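You operate a simulated robot arm through the tools that you are given. There is no shell and no other tool. Be economical: measure what you need, move in short steps, check, and stop when the job is done.

You run a simulated robot arm. Do the job below in one go: nothing can be reset, and whatever is moved stays where it is left.

Task
Take the white terminal and put it on top of the white roll.
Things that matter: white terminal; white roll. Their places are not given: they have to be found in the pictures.

It is judged by the outcome, as a careful person would: the job done as asked, and still so three seconds after it is handed in. It fails if anything else is knocked over, pushed out of place, dropped, spilled or broken.

Robot
A 7-joint arm with a two-finger parallel gripper, fixed in place. Base frame: the origin is at the foot of the arm, x ahead of it, y to its left, z up; the work surface is at about z = 0. Units: cm, degrees, N and s.
With the tool pointing down near the work surface it reaches from about 24 to 62 cm from the base axis. Its first joint turns from -66.0 to 66.0 degrees. Payload 2.6 kg.
The tool frame sits at the grasp point between the pads (the TCP): z along the fingers, y along the line on which they close. The tips reach 3 cm beyond it. The gripper opens to 9.4 cm. The fingers are 2.8 cm wide and 1 cm thick; the gripper's body (5 by 9.6 cm) begins 5.5 cm behind the TCP.
Orientation is that of the tool frame in the base frame, as [roll, pitch, yaw] about the fixed x, y, z axes, in that order (R = Rz(yaw) Ry(pitch) Rx(roll)). With the fingers straight down and closing along the base's y, the tool's x points along the base's -x, its y along +y and its z along -z.

Tools
- The arm moves only by the tool drive_tool. Its argument "targets" is a list of rows, each an object of numbers (a shift or turn left out is 0, a gripper value left out holds the last): "x", "y", "z": the shift along the base's x, y, z in mm; "ax", "ay", "az": the turn, a rotation vector about the base's x, y, z in rad; "jaw": the closure, from 0 (fully open) to 1 (shut). In form: [{"x": .., "y": .., "z": .., "ax": .., "ay": .., "az": .., "jaw": ..}, ...]. A call has 1 to 8 rows; each row shifts and turns the commanded pose from where the row before left it. Rows are played at 5 a second. More than 5 cm and 8.6 degrees between two rows, or a gripper value outside its range, and nothing of the call is played. Where a pose cannot be reached the arm comes as near as it can. A force on the tool above 40 N (or 10 N above the force at the start of the call, whichever is more), or a blocked arm, ends the call early, and 0.2 s more pass. Each finger travels about 7.2 cm/s and halts on what it meets, pressing with about 29 N; the grip force reading is that of the motor and also rises with nothing between the fingers. The clock runs only during rows and for 0.2 s after the last one: add rows that do not move to give the fingers time. It gives the time, the measured TCP pose, the force on the tool (base axes), the opening and the grip force at its end, in the units of the frame above (readings bear some noise), and new pictures: "views" is both (left out), scene, wrist or none.
- Cameras (640 x 400 px; columns grow to the right, rows downward): "scene" is fixed at [4.38, 44.53, 55.54]; the picture's right is [-0.64, -0.77, 0.00], its down [-0.50, 0.42, -0.76] and it looks along [0.58, -0.48, -0.66] (base axes); focal length 323 px, centre (320, 200). "wrist" rides on the gripper at [-3.7, 0, -5.8] in the tool frame; the picture's right is [0.00, -1.00, 0.00], its down [0.97, 0.00, -0.24] and it looks along [0.24, 0.00, 0.97] (tool axes); focal length 218 px, centre (320, 200).
- locate(camera, pixels): for up to 12 pixels [column, row] of the newest picture of that camera ("zoom" is the newest enlarged one), the place [x, y, z] in the base frame of the surface seen there, good to about 0.2 cm. No time passes.
- close_up(camera, box): a new picture of the part [left, top, right, bottom] of that camera's present view, enlarged. No time passes.
- job_done(): hands the job in; it is judged then, once.

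Keep the steps short. Do not move on a guess: measure, check each grasp and each placing, and mend mistakes. In all there are 60 turns and 150 pictures (those below and enlarged ones count). Leave the gripper open and the arm clear of the work at the hand-in unless told otherwise, and finish with a single line.

The tools are called after "Emit:" as name(argument=value, ...) on one line, values as JSON. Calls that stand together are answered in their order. drive_tool: Moves the arm, as the interface text tells. Its arguments: {"type":"object","properties":{"targets":{"type":"array"},"views":{"type":"string","enum":["both","scene","wrist","none"]}},"required":["targets"]} The other tools are called the same way: locate (camera, pixels) gives the place of the surface under pixels of a picture; close_up (camera, box) takes an enlarged picture of a part of a camera's view; job_done () hands the job in.

At the start:

```text
clock: 0.0
eef_pos: [41.18, 7.09, 28.31]
ee_rot: [-179.9, 0.0, -179.9]
force: [0.4, 0.1, 0.2]
grip_width: 9.39
grasp_force: 0.0
```

scene: 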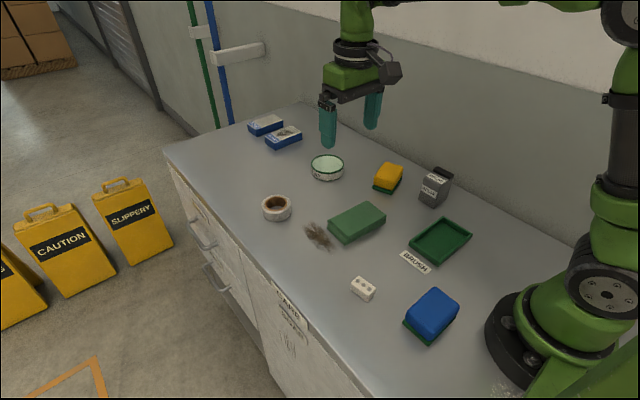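
wrist: 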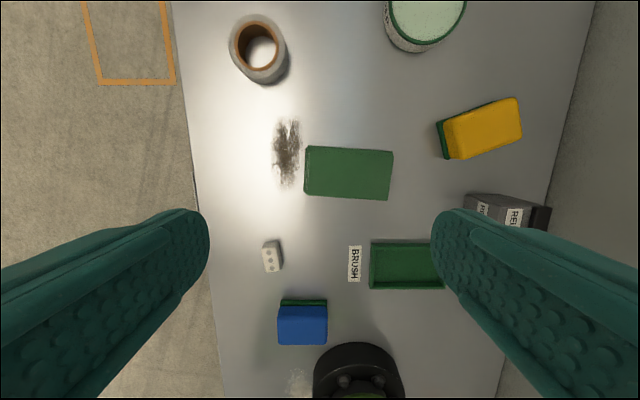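

I see a small white terminal block at scene (363,288) and a white tape roll at (276,208). I'll enlarge both to measure them.

Emit:
close_up(camera="scene", box=[323, 263, 403, 313])

Emit:
locate(camera="scene", pixels=[[363, 284], [352, 281], [372, 290], [355, 292], [276, 201], [263, 208], [290, 208], [277, 215], [277, 196], [276, 206], [345, 300]])

Emit:
locate(camera="wrist", pixels=[[265, 242], [277, 241], [266, 271], [278, 270], [271, 256], [232, 45], [285, 45], [258, 18], [260, 80]])

```text
8.00 times, centred on (363, 288) of scene
```

zoom: 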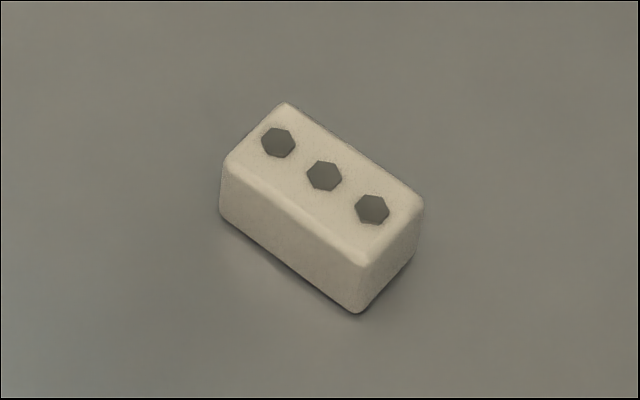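

```text
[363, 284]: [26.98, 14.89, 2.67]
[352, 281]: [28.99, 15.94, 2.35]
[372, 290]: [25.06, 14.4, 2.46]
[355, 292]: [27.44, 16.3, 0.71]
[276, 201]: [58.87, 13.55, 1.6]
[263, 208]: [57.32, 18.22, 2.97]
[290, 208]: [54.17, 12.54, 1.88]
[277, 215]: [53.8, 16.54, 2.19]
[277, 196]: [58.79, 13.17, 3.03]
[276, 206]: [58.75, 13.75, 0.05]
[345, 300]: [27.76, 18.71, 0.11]
```

```text
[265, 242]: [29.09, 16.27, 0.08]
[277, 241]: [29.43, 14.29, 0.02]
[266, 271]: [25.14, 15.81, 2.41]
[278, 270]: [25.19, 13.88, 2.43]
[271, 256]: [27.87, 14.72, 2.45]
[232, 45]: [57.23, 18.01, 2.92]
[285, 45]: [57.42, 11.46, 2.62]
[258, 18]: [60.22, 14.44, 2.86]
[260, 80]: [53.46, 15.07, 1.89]
```

Next, precise corners of the terminal from the zoom picture.

Emit:
locate(camera="zoom", pixels=[[285, 108], [233, 162], [360, 256], [418, 206], [324, 176], [300, 200], [345, 150], [226, 205], [357, 305], [412, 255]])

Emit:
close_up(camera="wrist", box=[218, 5, 298, 95])

```text
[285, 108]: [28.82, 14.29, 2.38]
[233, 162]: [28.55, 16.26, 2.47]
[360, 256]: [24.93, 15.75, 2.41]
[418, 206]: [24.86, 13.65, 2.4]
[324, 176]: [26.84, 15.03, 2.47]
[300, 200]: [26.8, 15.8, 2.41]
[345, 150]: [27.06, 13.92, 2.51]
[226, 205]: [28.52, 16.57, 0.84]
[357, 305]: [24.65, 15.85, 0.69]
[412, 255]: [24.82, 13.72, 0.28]
```

```text
4.44 times, centred on (258, 50) of wrist
```

zoom: 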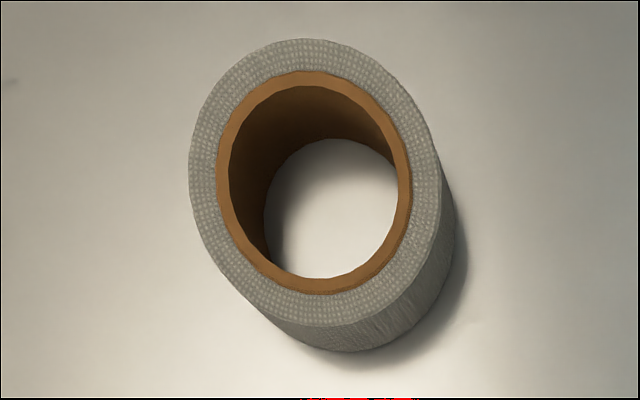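

Emit:
locate(camera="zoom", pixels=[[192, 170], [436, 190], [300, 42], [320, 322], [222, 180], [404, 180], [222, 150], [408, 195], [307, 76], [318, 288], [260, 70], [390, 290]])

```text
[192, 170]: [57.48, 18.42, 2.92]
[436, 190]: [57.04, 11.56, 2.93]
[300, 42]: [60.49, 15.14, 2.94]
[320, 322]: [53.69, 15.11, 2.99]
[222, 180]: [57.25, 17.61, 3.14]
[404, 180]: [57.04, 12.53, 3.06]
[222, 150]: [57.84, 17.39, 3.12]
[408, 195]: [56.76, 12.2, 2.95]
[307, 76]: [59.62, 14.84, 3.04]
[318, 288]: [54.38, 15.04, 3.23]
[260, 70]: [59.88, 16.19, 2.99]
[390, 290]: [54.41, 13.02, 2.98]
```

The terminal is about 4.0 × 2.1 × 2.45 cm, centred at (26.8, 15.0) and turned about +8°. The roll is centred at (57.1, 15.0) with its top at z ≈ 3.0, outer radius 3.4 and hole radius about 2.35. The terminal would fall into the hole if centred, so I'll lay it as a chord across one side of the ring, 2.2 cm off centre. First I move above the terminal with the jaw partly closed.

Emit:
drive_tool(targets=[{"x": -24, "y": 13.2, "z": -30, "az": 0.07, "jaw": 0.45}, {"x": -24, "y": 13.2, "z": -30, "az": 0.075}, {"x": -24, "y": 13.2, "z": -30}, {"x": -24, "y": 13.2, "z": -30}, {"x": -24, "y": 13.2, "z": -30}, {"x": -23.8, "y": 13.1, "z": -30}, {}, {}])

```text
clock: 1.8
eef_pos: [26.97, 15.01, 10.32]
ee_rot: [180.0, -0.1, -171.7]
force: [-0.6, 0.2, 0.2]
grip_width: 5.18
grasp_force: 0.1
```

scene: 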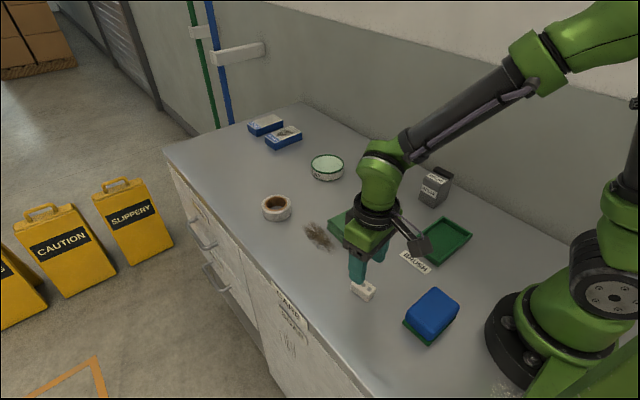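
wrist: 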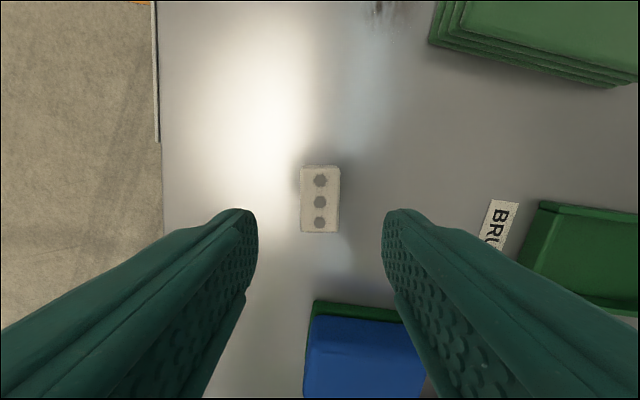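

The terminal is centred between the fingers and aligned, at wrist (320,200). I'll check its position, and the blue block for clearance.

Emit:
locate(camera="wrist", pixels=[[303, 172], [338, 172], [303, 229], [338, 229], [320, 202], [315, 303], [400, 312], [330, 345]])

```text
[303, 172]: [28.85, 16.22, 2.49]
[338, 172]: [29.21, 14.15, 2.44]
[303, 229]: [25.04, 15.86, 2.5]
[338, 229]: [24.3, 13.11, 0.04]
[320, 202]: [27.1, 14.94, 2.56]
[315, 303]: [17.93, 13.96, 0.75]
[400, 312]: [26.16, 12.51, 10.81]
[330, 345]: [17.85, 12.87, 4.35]
```

The terminal's centre is about (26.95, 14.95), directly under the tool, and the blue block is well clear. I'll go down to TCP z ≈ 3.4.

Emit:
drive_tool(targets=[{"z": -25}, {"z": -25}, {"z": -12}, {"z": -7}, {}])

```text
clock: 3.0
eef_pos: [26.88, 14.98, 3.49]
ee_rot: [179.9, 0.0, -171.7]
force: [-0.7, -0.2, -0.4]
grip_width: 5.17
grasp_force: 0.0
```

scene: 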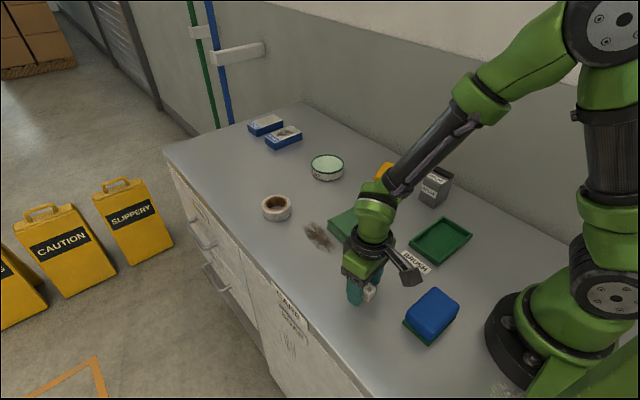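
wrist: 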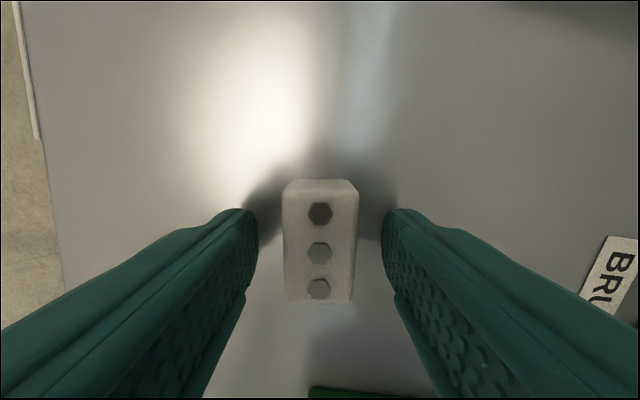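

The terminal is centred between the fingers. I'll close them.

Emit:
drive_tool(targets=[{"jaw": 0.7}, {"jaw": 0.9}, {"jaw": 0.9}, {"jaw": 0.9}], views="wrist")

```text
clock: 4.0
eef_pos: [26.9, 14.92, 3.44]
ee_rot: [-180.0, -0.1, -171.7]
force: [-0.5, 0.9, 0.8]
grip_width: 2.49
grasp_force: 29.2
```

wrist: 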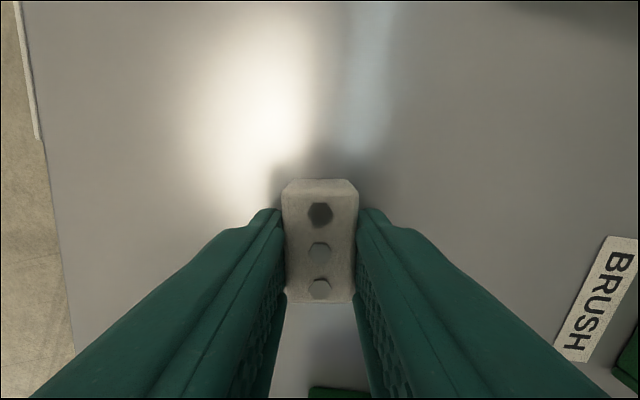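

It's gripped at 2.49 cm width with 29 N. I'll lift it.

Emit:
drive_tool(targets=[{"z": 15}, {"z": 30}, {"z": 40}, {"z": 30}, {}])

```text
clock: 5.2
eef_pos: [26.9, 15.05, 15.17]
ee_rot: [180.0, 0.0, -171.6]
force: [-0.3, 0.1, 0.2]
grip_width: 0.93
grasp_force: 0.1
```

scene: 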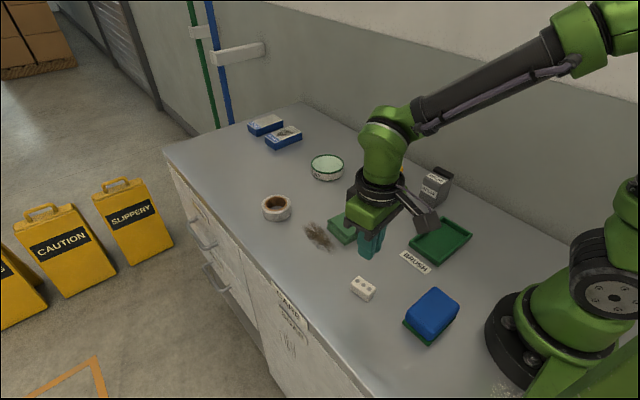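
wrist: 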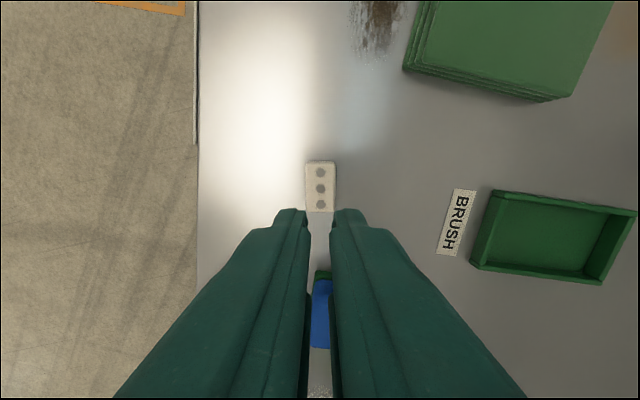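

The fingers slipped off: the width now reads 0.93, and the terminal is still standing on the table. I'll look closer at it and at the fingertips.

Emit:
close_up(camera="scene", box=[323, 225, 419, 305])

Emit:
locate(camera="wrist", pixels=[[308, 164], [334, 164], [308, 208], [334, 208], [321, 188]])

Emit:
close_up(camera="wrist", box=[270, 150, 370, 230])

```text
5.00 times, centred on (371, 265) of scene
```

zoom: 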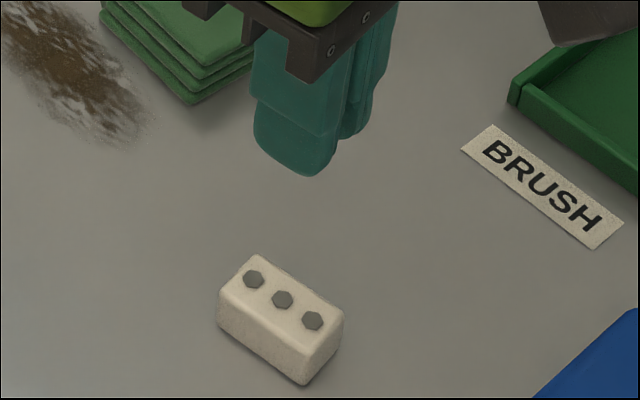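

```text
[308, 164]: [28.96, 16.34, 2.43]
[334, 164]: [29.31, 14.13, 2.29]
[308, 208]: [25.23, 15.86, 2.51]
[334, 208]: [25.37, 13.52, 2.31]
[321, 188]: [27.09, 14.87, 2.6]
```

```text
5.00 times, centred on (320, 190) of wrist
```

zoom: 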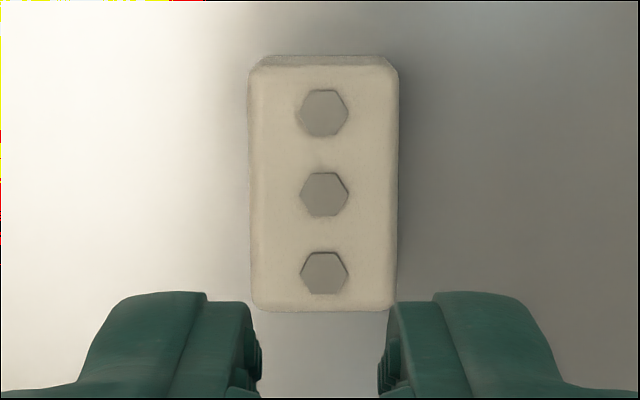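

The terminal hasn't shifted and is centred at about (27.15, 14.95). The rounded tips held only a little of it. I'll open, go lower (TCP z ≈ 3.1) and centre better.

Emit:
drive_tool(targets=[{"jaw": 0.45}, {"x": 2.5, "y": -0.5, "jaw": 0.45}, {"z": -45}, {"z": -45}, {"z": -20}, {"z": -7}, {"z": -3}, {}])

```text
clock: 7.0
eef_pos: [26.86, 14.83, 3.01]
ee_rot: [180.0, 0.0, -171.7]
force: [-6.9, -6.1, 30.9]
grip_width: 5.2
grasp_force: 0.2
```

scene: 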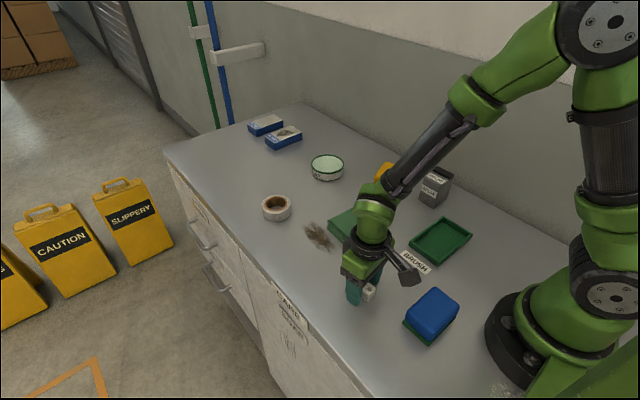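
wrist: 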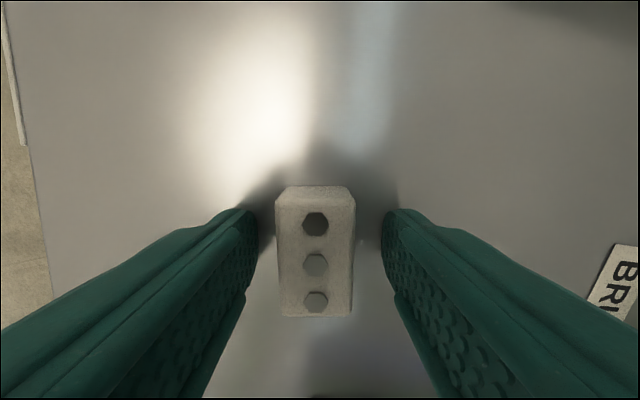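

The tips are pressing on the table with 31 N. I'll raise 2 mm to unload and check.

Emit:
drive_tool(targets=[{"z": 2}, {}], views="wrist")

```text
clock: 7.6
eef_pos: [27.0, 14.81, 3.07]
ee_rot: [-180.0, 0.0, -171.7]
force: [-0.3, -0.3, 0.3]
grip_width: 5.18
grasp_force: 0.0
```

wrist: 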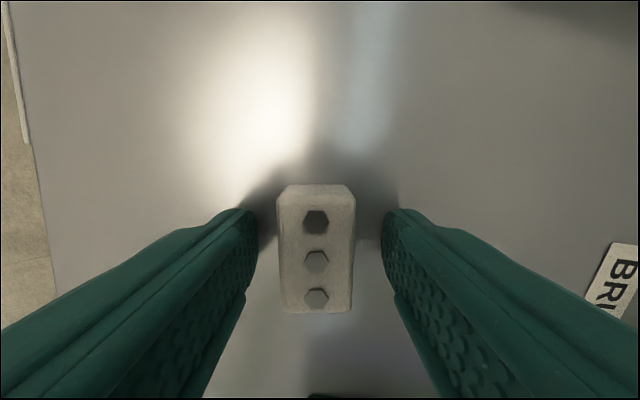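

The load is gone. The terminal sits about 1 mm left of centre, so I'll shift +1 mm in y, close fully, then lift gently as a test.

Emit:
drive_tool(targets=[{"y": 1.2}, {"jaw": 0.6}, {"jaw": 1.0}, {}, {}, {}], views="wrist")

Emit:
drive_tool(targets=[{"z": 2}, {"z": 3}, {"z": 4}, {"z": 5}, {"z": 5}, {}])

```text
clock: 9.0
eef_pos: [27.1, 14.9, 3.24]
ee_rot: [180.0, 0.0, -171.7]
force: [0.6, 0.1, -0.5]
grip_width: 2.49
grasp_force: 29.0
```

wrist: 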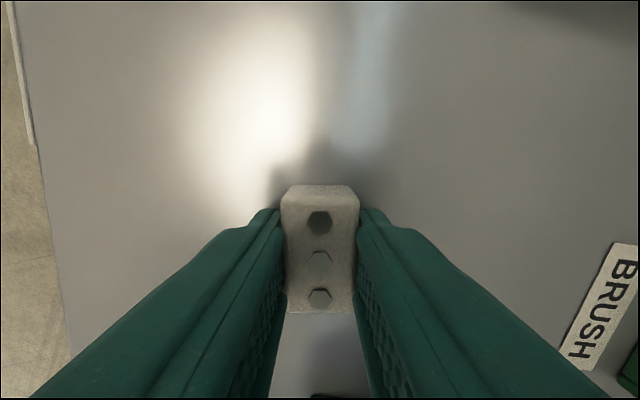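

```text
clock: 10.4
eef_pos: [27.02, 15.02, 5.08]
ee_rot: [-180.0, 0.0, -171.7]
force: [-0.2, -0.6, 0.2]
grip_width: 2.52
grasp_force: 29.5
```

scene: 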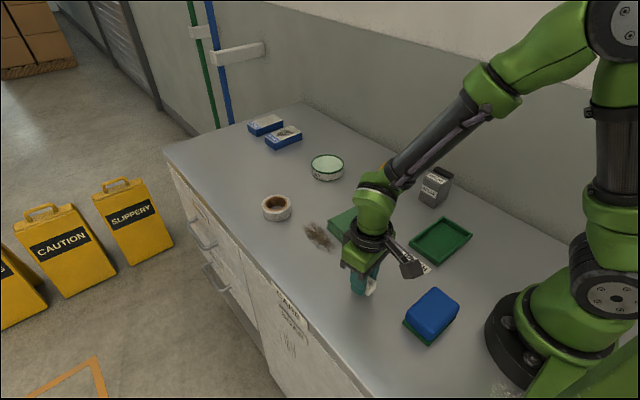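
wrist: 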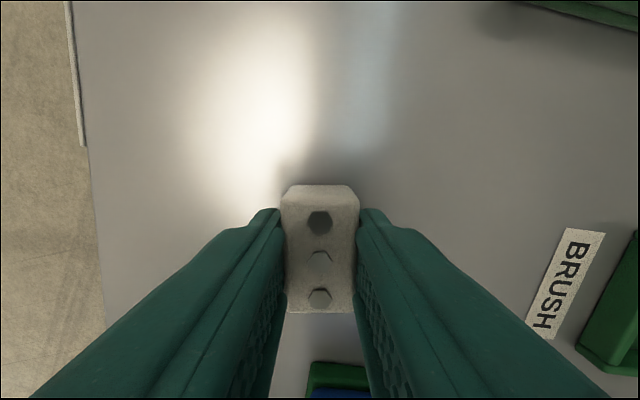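

It's held this time: width 2.52, 29.5 N, and the terminal has risen with the tool. I'll keep lifting gently.

Emit:
drive_tool(targets=[{"z": 6}, {"z": 9}, {"z": 12}, {"z": 12}, {"z": 12}, {"z": 9}, {"z": 6}, {}])

```text
clock: 12.2
eef_pos: [27.11, 14.99, 11.64]
ee_rot: [-180.0, 0.0, -171.8]
force: [0.1, -0.2, -1.0]
grip_width: 2.52
grasp_force: 29.6
```

scene: 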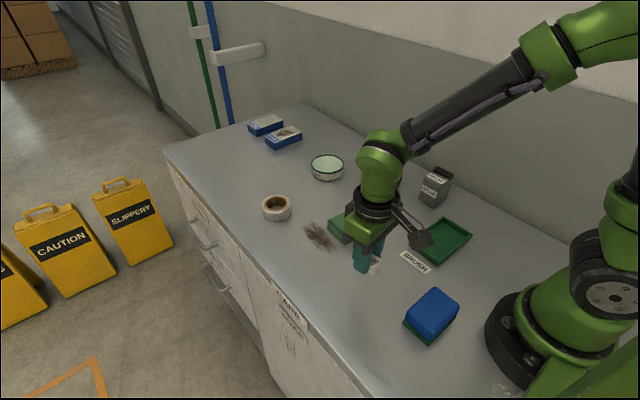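
wrist: 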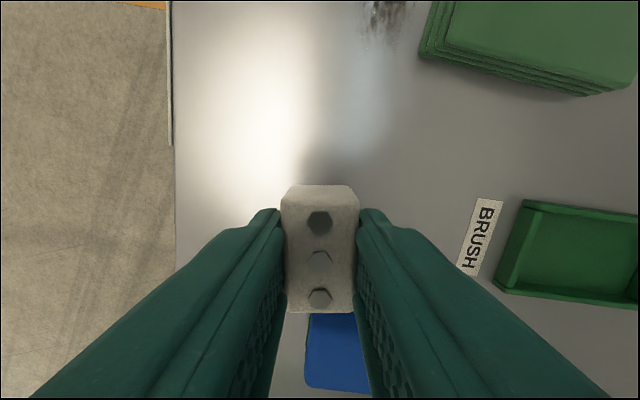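

The grip is firm. Next I carry it gently toward the roll, aiming for (57.1, 12.8), and turn back to yaw 180.

Emit:
drive_tool(targets=[{"x": 10, "y": -1, "az": -0.02}, {"x": 18, "y": -1.5, "az": -0.02}, {"x": 22, "y": -1.5, "az": -0.02}, {"x": 24, "y": -1.5, "az": -0.02}, {"x": 24, "y": -1.5, "az": -0.02}, {"x": 24, "y": -1.5, "az": -0.02}, {"x": 22, "y": -1.5, "az": -0.02}, {"x": 20, "y": -1.5}], views="none")

Emit:
drive_tool(targets=[{"x": 15, "y": -1}, {"x": 22, "y": -1.5}, {"x": 24, "y": -1.5}, {"x": 24, "y": -1.5}, {"x": 22, "y": -1.5}, {"x": 16, "y": -1.5}, {"x": 10, "y": -1.5}, {}])

```text
clock: 14.0
eef_pos: [43.47, 13.83, 11.66]
ee_rot: [180.0, 0.0, -179.6]
force: [-0.1, 0.0, -0.5]
grip_width: 2.53
grasp_force: 29.2
```

```text
clock: 15.8
eef_pos: [56.74, 12.88, 11.7]
ee_rot: [180.0, 0.0, -179.6]
force: [-0.2, 0.2, -1.3]
grip_width: 2.5
grasp_force: 29.0
```

scene: 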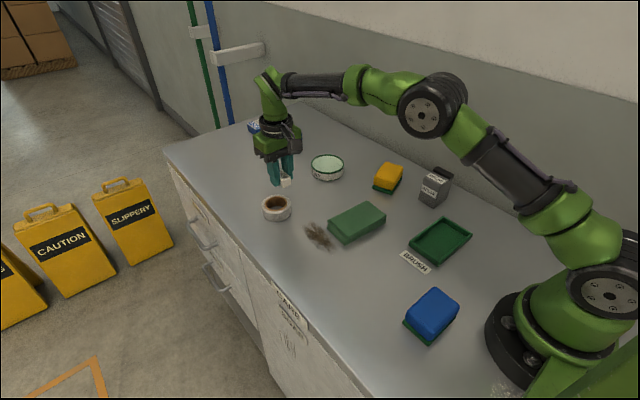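
wrist: 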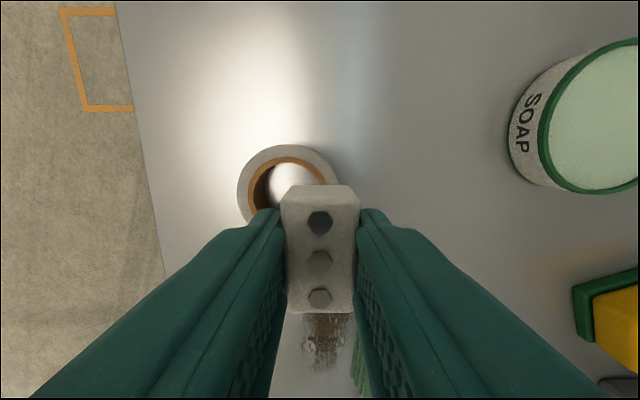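

Now I'll check the roll and the held terminal from here.

Emit:
locate(camera="wrist", pixels=[[240, 190], [280, 149], [250, 165], [300, 149], [334, 175], [284, 212], [356, 212], [288, 308], [352, 308], [320, 260], [265, 166], [320, 168]])

Emit:
close_up(camera="scene", box=[237, 140, 333, 230])

```text
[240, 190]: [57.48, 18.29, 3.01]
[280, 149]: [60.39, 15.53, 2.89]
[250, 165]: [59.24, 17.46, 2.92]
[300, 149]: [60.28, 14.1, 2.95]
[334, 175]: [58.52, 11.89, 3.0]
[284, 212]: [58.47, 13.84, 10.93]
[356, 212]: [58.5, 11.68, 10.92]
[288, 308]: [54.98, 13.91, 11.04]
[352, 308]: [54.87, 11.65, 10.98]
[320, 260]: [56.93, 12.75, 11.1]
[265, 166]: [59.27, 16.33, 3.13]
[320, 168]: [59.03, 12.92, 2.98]
```

```text
4.44 times, centred on (285, 185) of scene
```

zoom: 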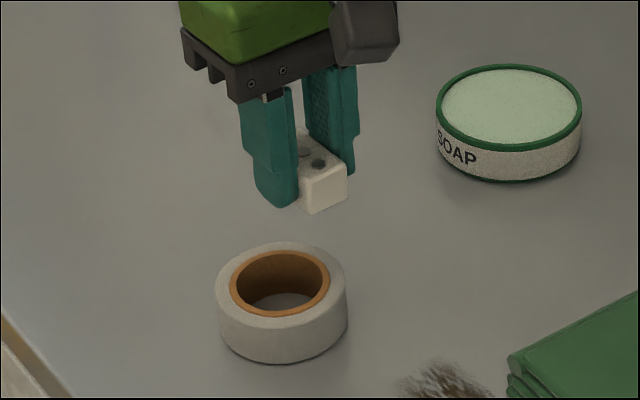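

The roll centre is about (57.05, 14.95) and the held terminal's centre (56.75, 12.77), with its bottom at z ≈ 8.55. I'll shift +3 mm in x and descend 4.8 cm, to stop about 7 mm above the roll.

Emit:
drive_tool(targets=[{"x": 3, "z": -5}, {"z": -10}, {"z": -12}, {"z": -10}, {"z": -7}, {"z": -4}, {}])

```text
clock: 17.4
eef_pos: [57.13, 12.9, 6.83]
ee_rot: [-180.0, 0.0, -179.7]
force: [1.4, 0.7, -0.7]
grip_width: 2.49
grasp_force: 29.3
```

scene: 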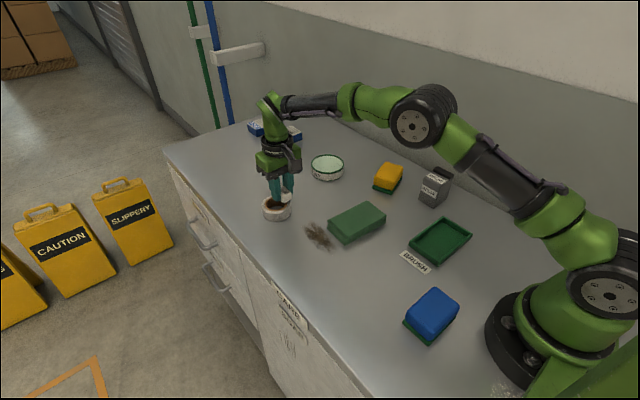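
wrist: 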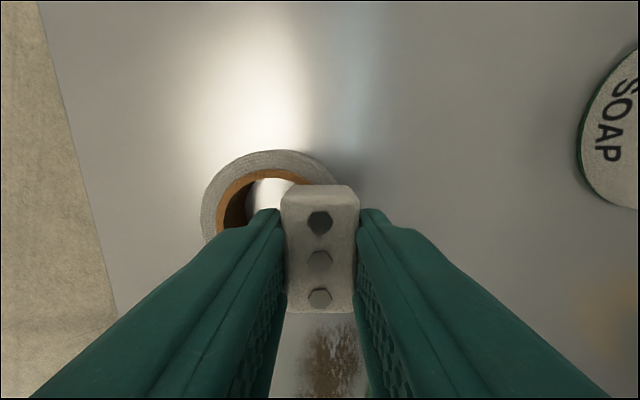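

The position is right. I'll lower in small steps until there's light contact, expected near TCP z 6.2.

Emit:
drive_tool(targets=[{"z": -2}, {"z": -2}, {"z": -1}, {}])

Emit:
close_up(camera="scene", box=[237, 150, 333, 230])

```text
clock: 18.4
eef_pos: [57.17, 12.84, 6.31]
ee_rot: [179.9, 0.0, -179.8]
force: [0.2, 0.2, 0.2]
grip_width: 2.51
grasp_force: 29.0
```

scene: 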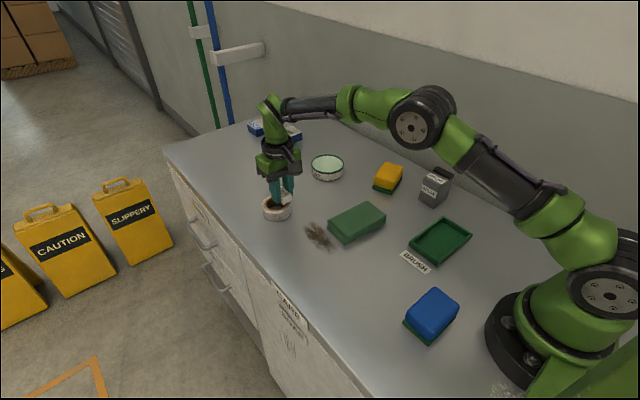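
wrist: 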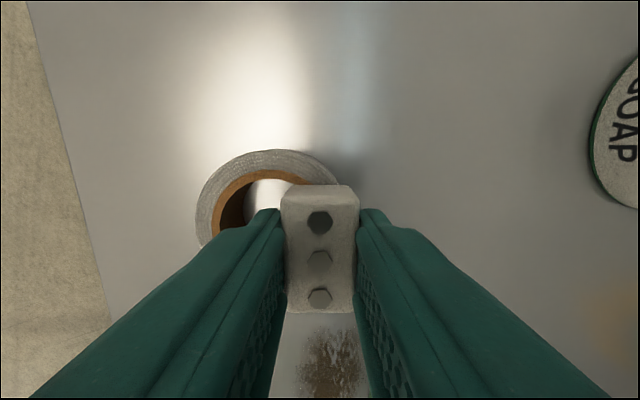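

```text
5.00 times, centred on (285, 190) of scene
```

zoom: 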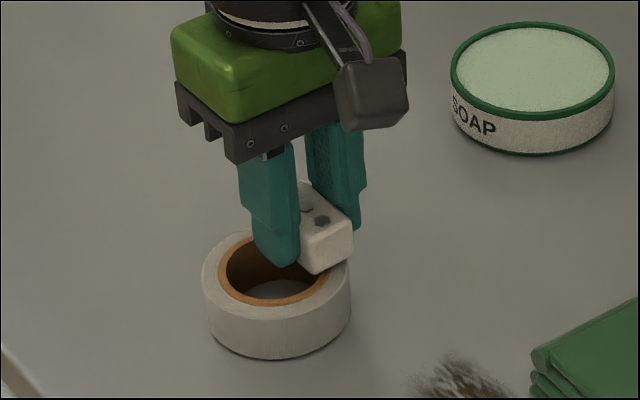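

No contact yet. I'll go down in 1 mm steps.

Emit:
drive_tool(targets=[{"z": -1}, {}], views="none")

Emit:
drive_tool(targets=[{"z": -0.7}, {}], views="none")

```text
clock: 19.0
eef_pos: [57.11, 12.82, 6.29]
ee_rot: [180.0, -0.1, -179.7]
force: [-0.4, -0.6, -0.7]
grip_width: 2.5
grasp_force: 29.0
```

```text
clock: 19.6
eef_pos: [57.06, 12.91, 6.19]
ee_rot: [180.0, 0.0, -179.7]
force: [0.1, -0.4, -0.6]
grip_width: 2.5
grasp_force: 29.2
```

Emit:
drive_tool(targets=[{"z": -0.7}, {}], views="none")

Emit:
close_up(camera="scene", box=[261, 180, 309, 220])

```text
clock: 20.2
eef_pos: [57.26, 12.9, 6.13]
ee_rot: [-179.9, 0.0, -179.7]
force: [0.1, -0.1, 2.0]
grip_width: 2.49
grasp_force: 29.0
```

```text
10.00 times, centred on (285, 200) of scene
```

zoom: 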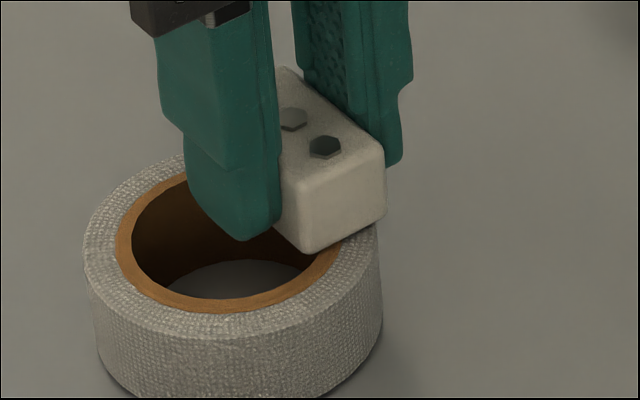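

The force has risen to about 2 N and the picture shows the terminal resting on the ring. I'll press 0.5 mm more to confirm.

Emit:
drive_tool(targets=[{"z": -0.6}, {}], views="none")

```text
clock: 20.8
eef_pos: [57.09, 12.85, 6.21]
ee_rot: [-180.0, 0.1, -179.7]
force: [-1.0, -1.5, 5.3]
grip_width: 2.5
grasp_force: 29.3
```

Contact is confirmed at 5 N. I'll release gradually.

Emit:
drive_tool(targets=[{"jaw": 0.73}, {"jaw": 0.7}, {"jaw": 0.65}, {"jaw": 0.58}, {"jaw": 0.5}, {}])

Emit:
close_up(camera="scene", box=[261, 180, 309, 220])

```text
clock: 22.2
eef_pos: [57.07, 12.87, 6.16]
ee_rot: [-180.0, 0.0, -179.7]
force: [0.3, 0.1, 0.0]
grip_width: 4.68
grasp_force: 0.0
```

scene: 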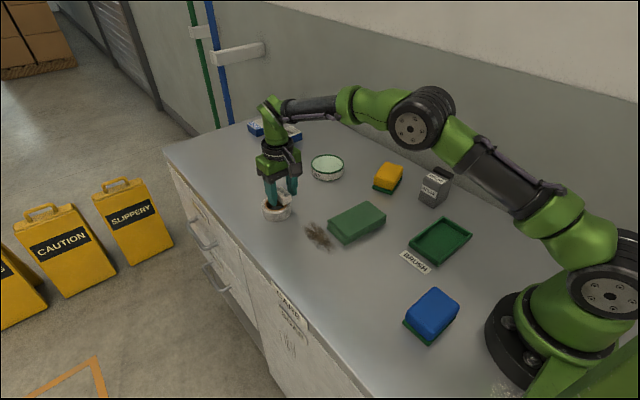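
wrist: 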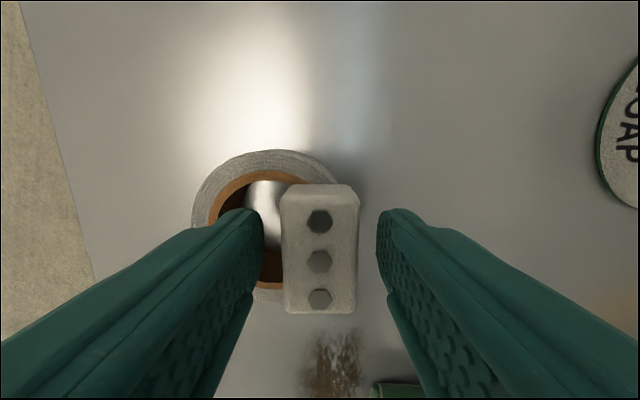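

```text
10.00 times, centred on (285, 200) of scene
```

zoom: 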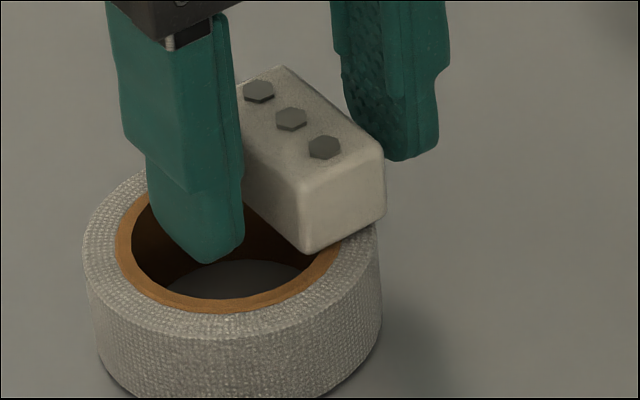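

The terminal rests level on the ring and the fingers are free. I'll rise straight up and open fully.

Emit:
drive_tool(targets=[{"z": 10}, {"z": 25}, {"z": 40}, {"z": 40, "jaw": 0.2}, {"z": 30, "jaw": 0}, {"x": -30}, {"x": -40}, {}])

Emit:
close_up(camera="scene", box=[245, 170, 317, 230])

```text
clock: 24.0
eef_pos: [50.03, 13.01, 20.73]
ee_rot: [-179.9, 0.0, -179.8]
force: [0.3, -0.1, -0.4]
grip_width: 9.4
grasp_force: 0.1
```

scene: 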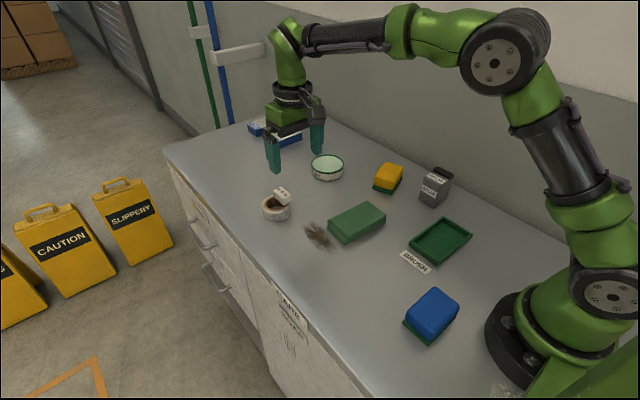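
wrist: 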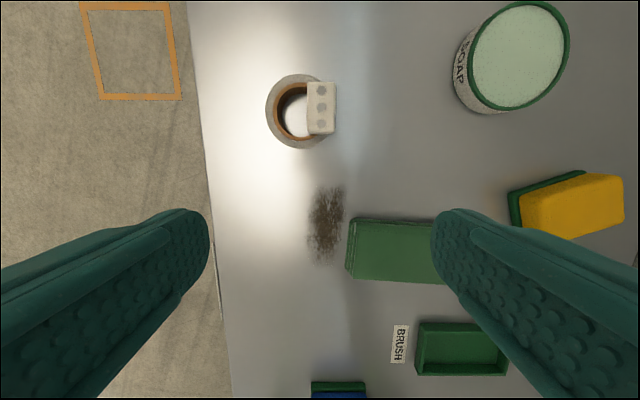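

```text
6.67 times, centred on (281, 200) of scene
```

zoom: 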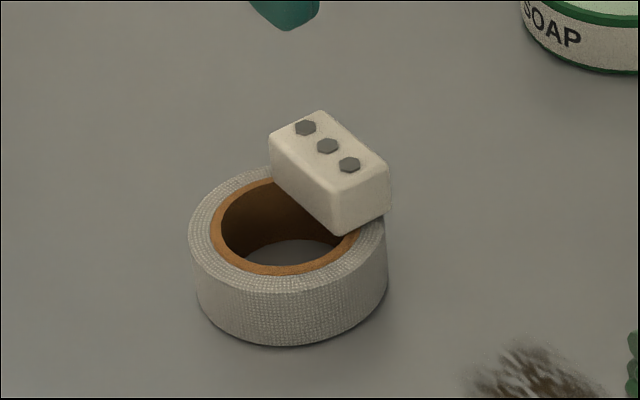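

I'll check that the terminal is level by measuring its top corners.

Emit:
locate(camera="zoom", pixels=[[275, 145], [320, 116], [335, 188], [382, 168], [328, 146]])

```text
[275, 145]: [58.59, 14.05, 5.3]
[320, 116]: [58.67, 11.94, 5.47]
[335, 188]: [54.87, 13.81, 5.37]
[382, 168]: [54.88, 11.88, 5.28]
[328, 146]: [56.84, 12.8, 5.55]
```

The top is level at z ≈ 5.4, the terminal's centre is over the ring, nothing else has moved, the gripper is open and the arm is clear. Handing in.

Emit:
job_done()

```text
The job is handed in.
```

The white terminal is resting level on top of the white roll, set across one side of the ring because it would have dropped through the centre hole; my first grip slipped without moving it.
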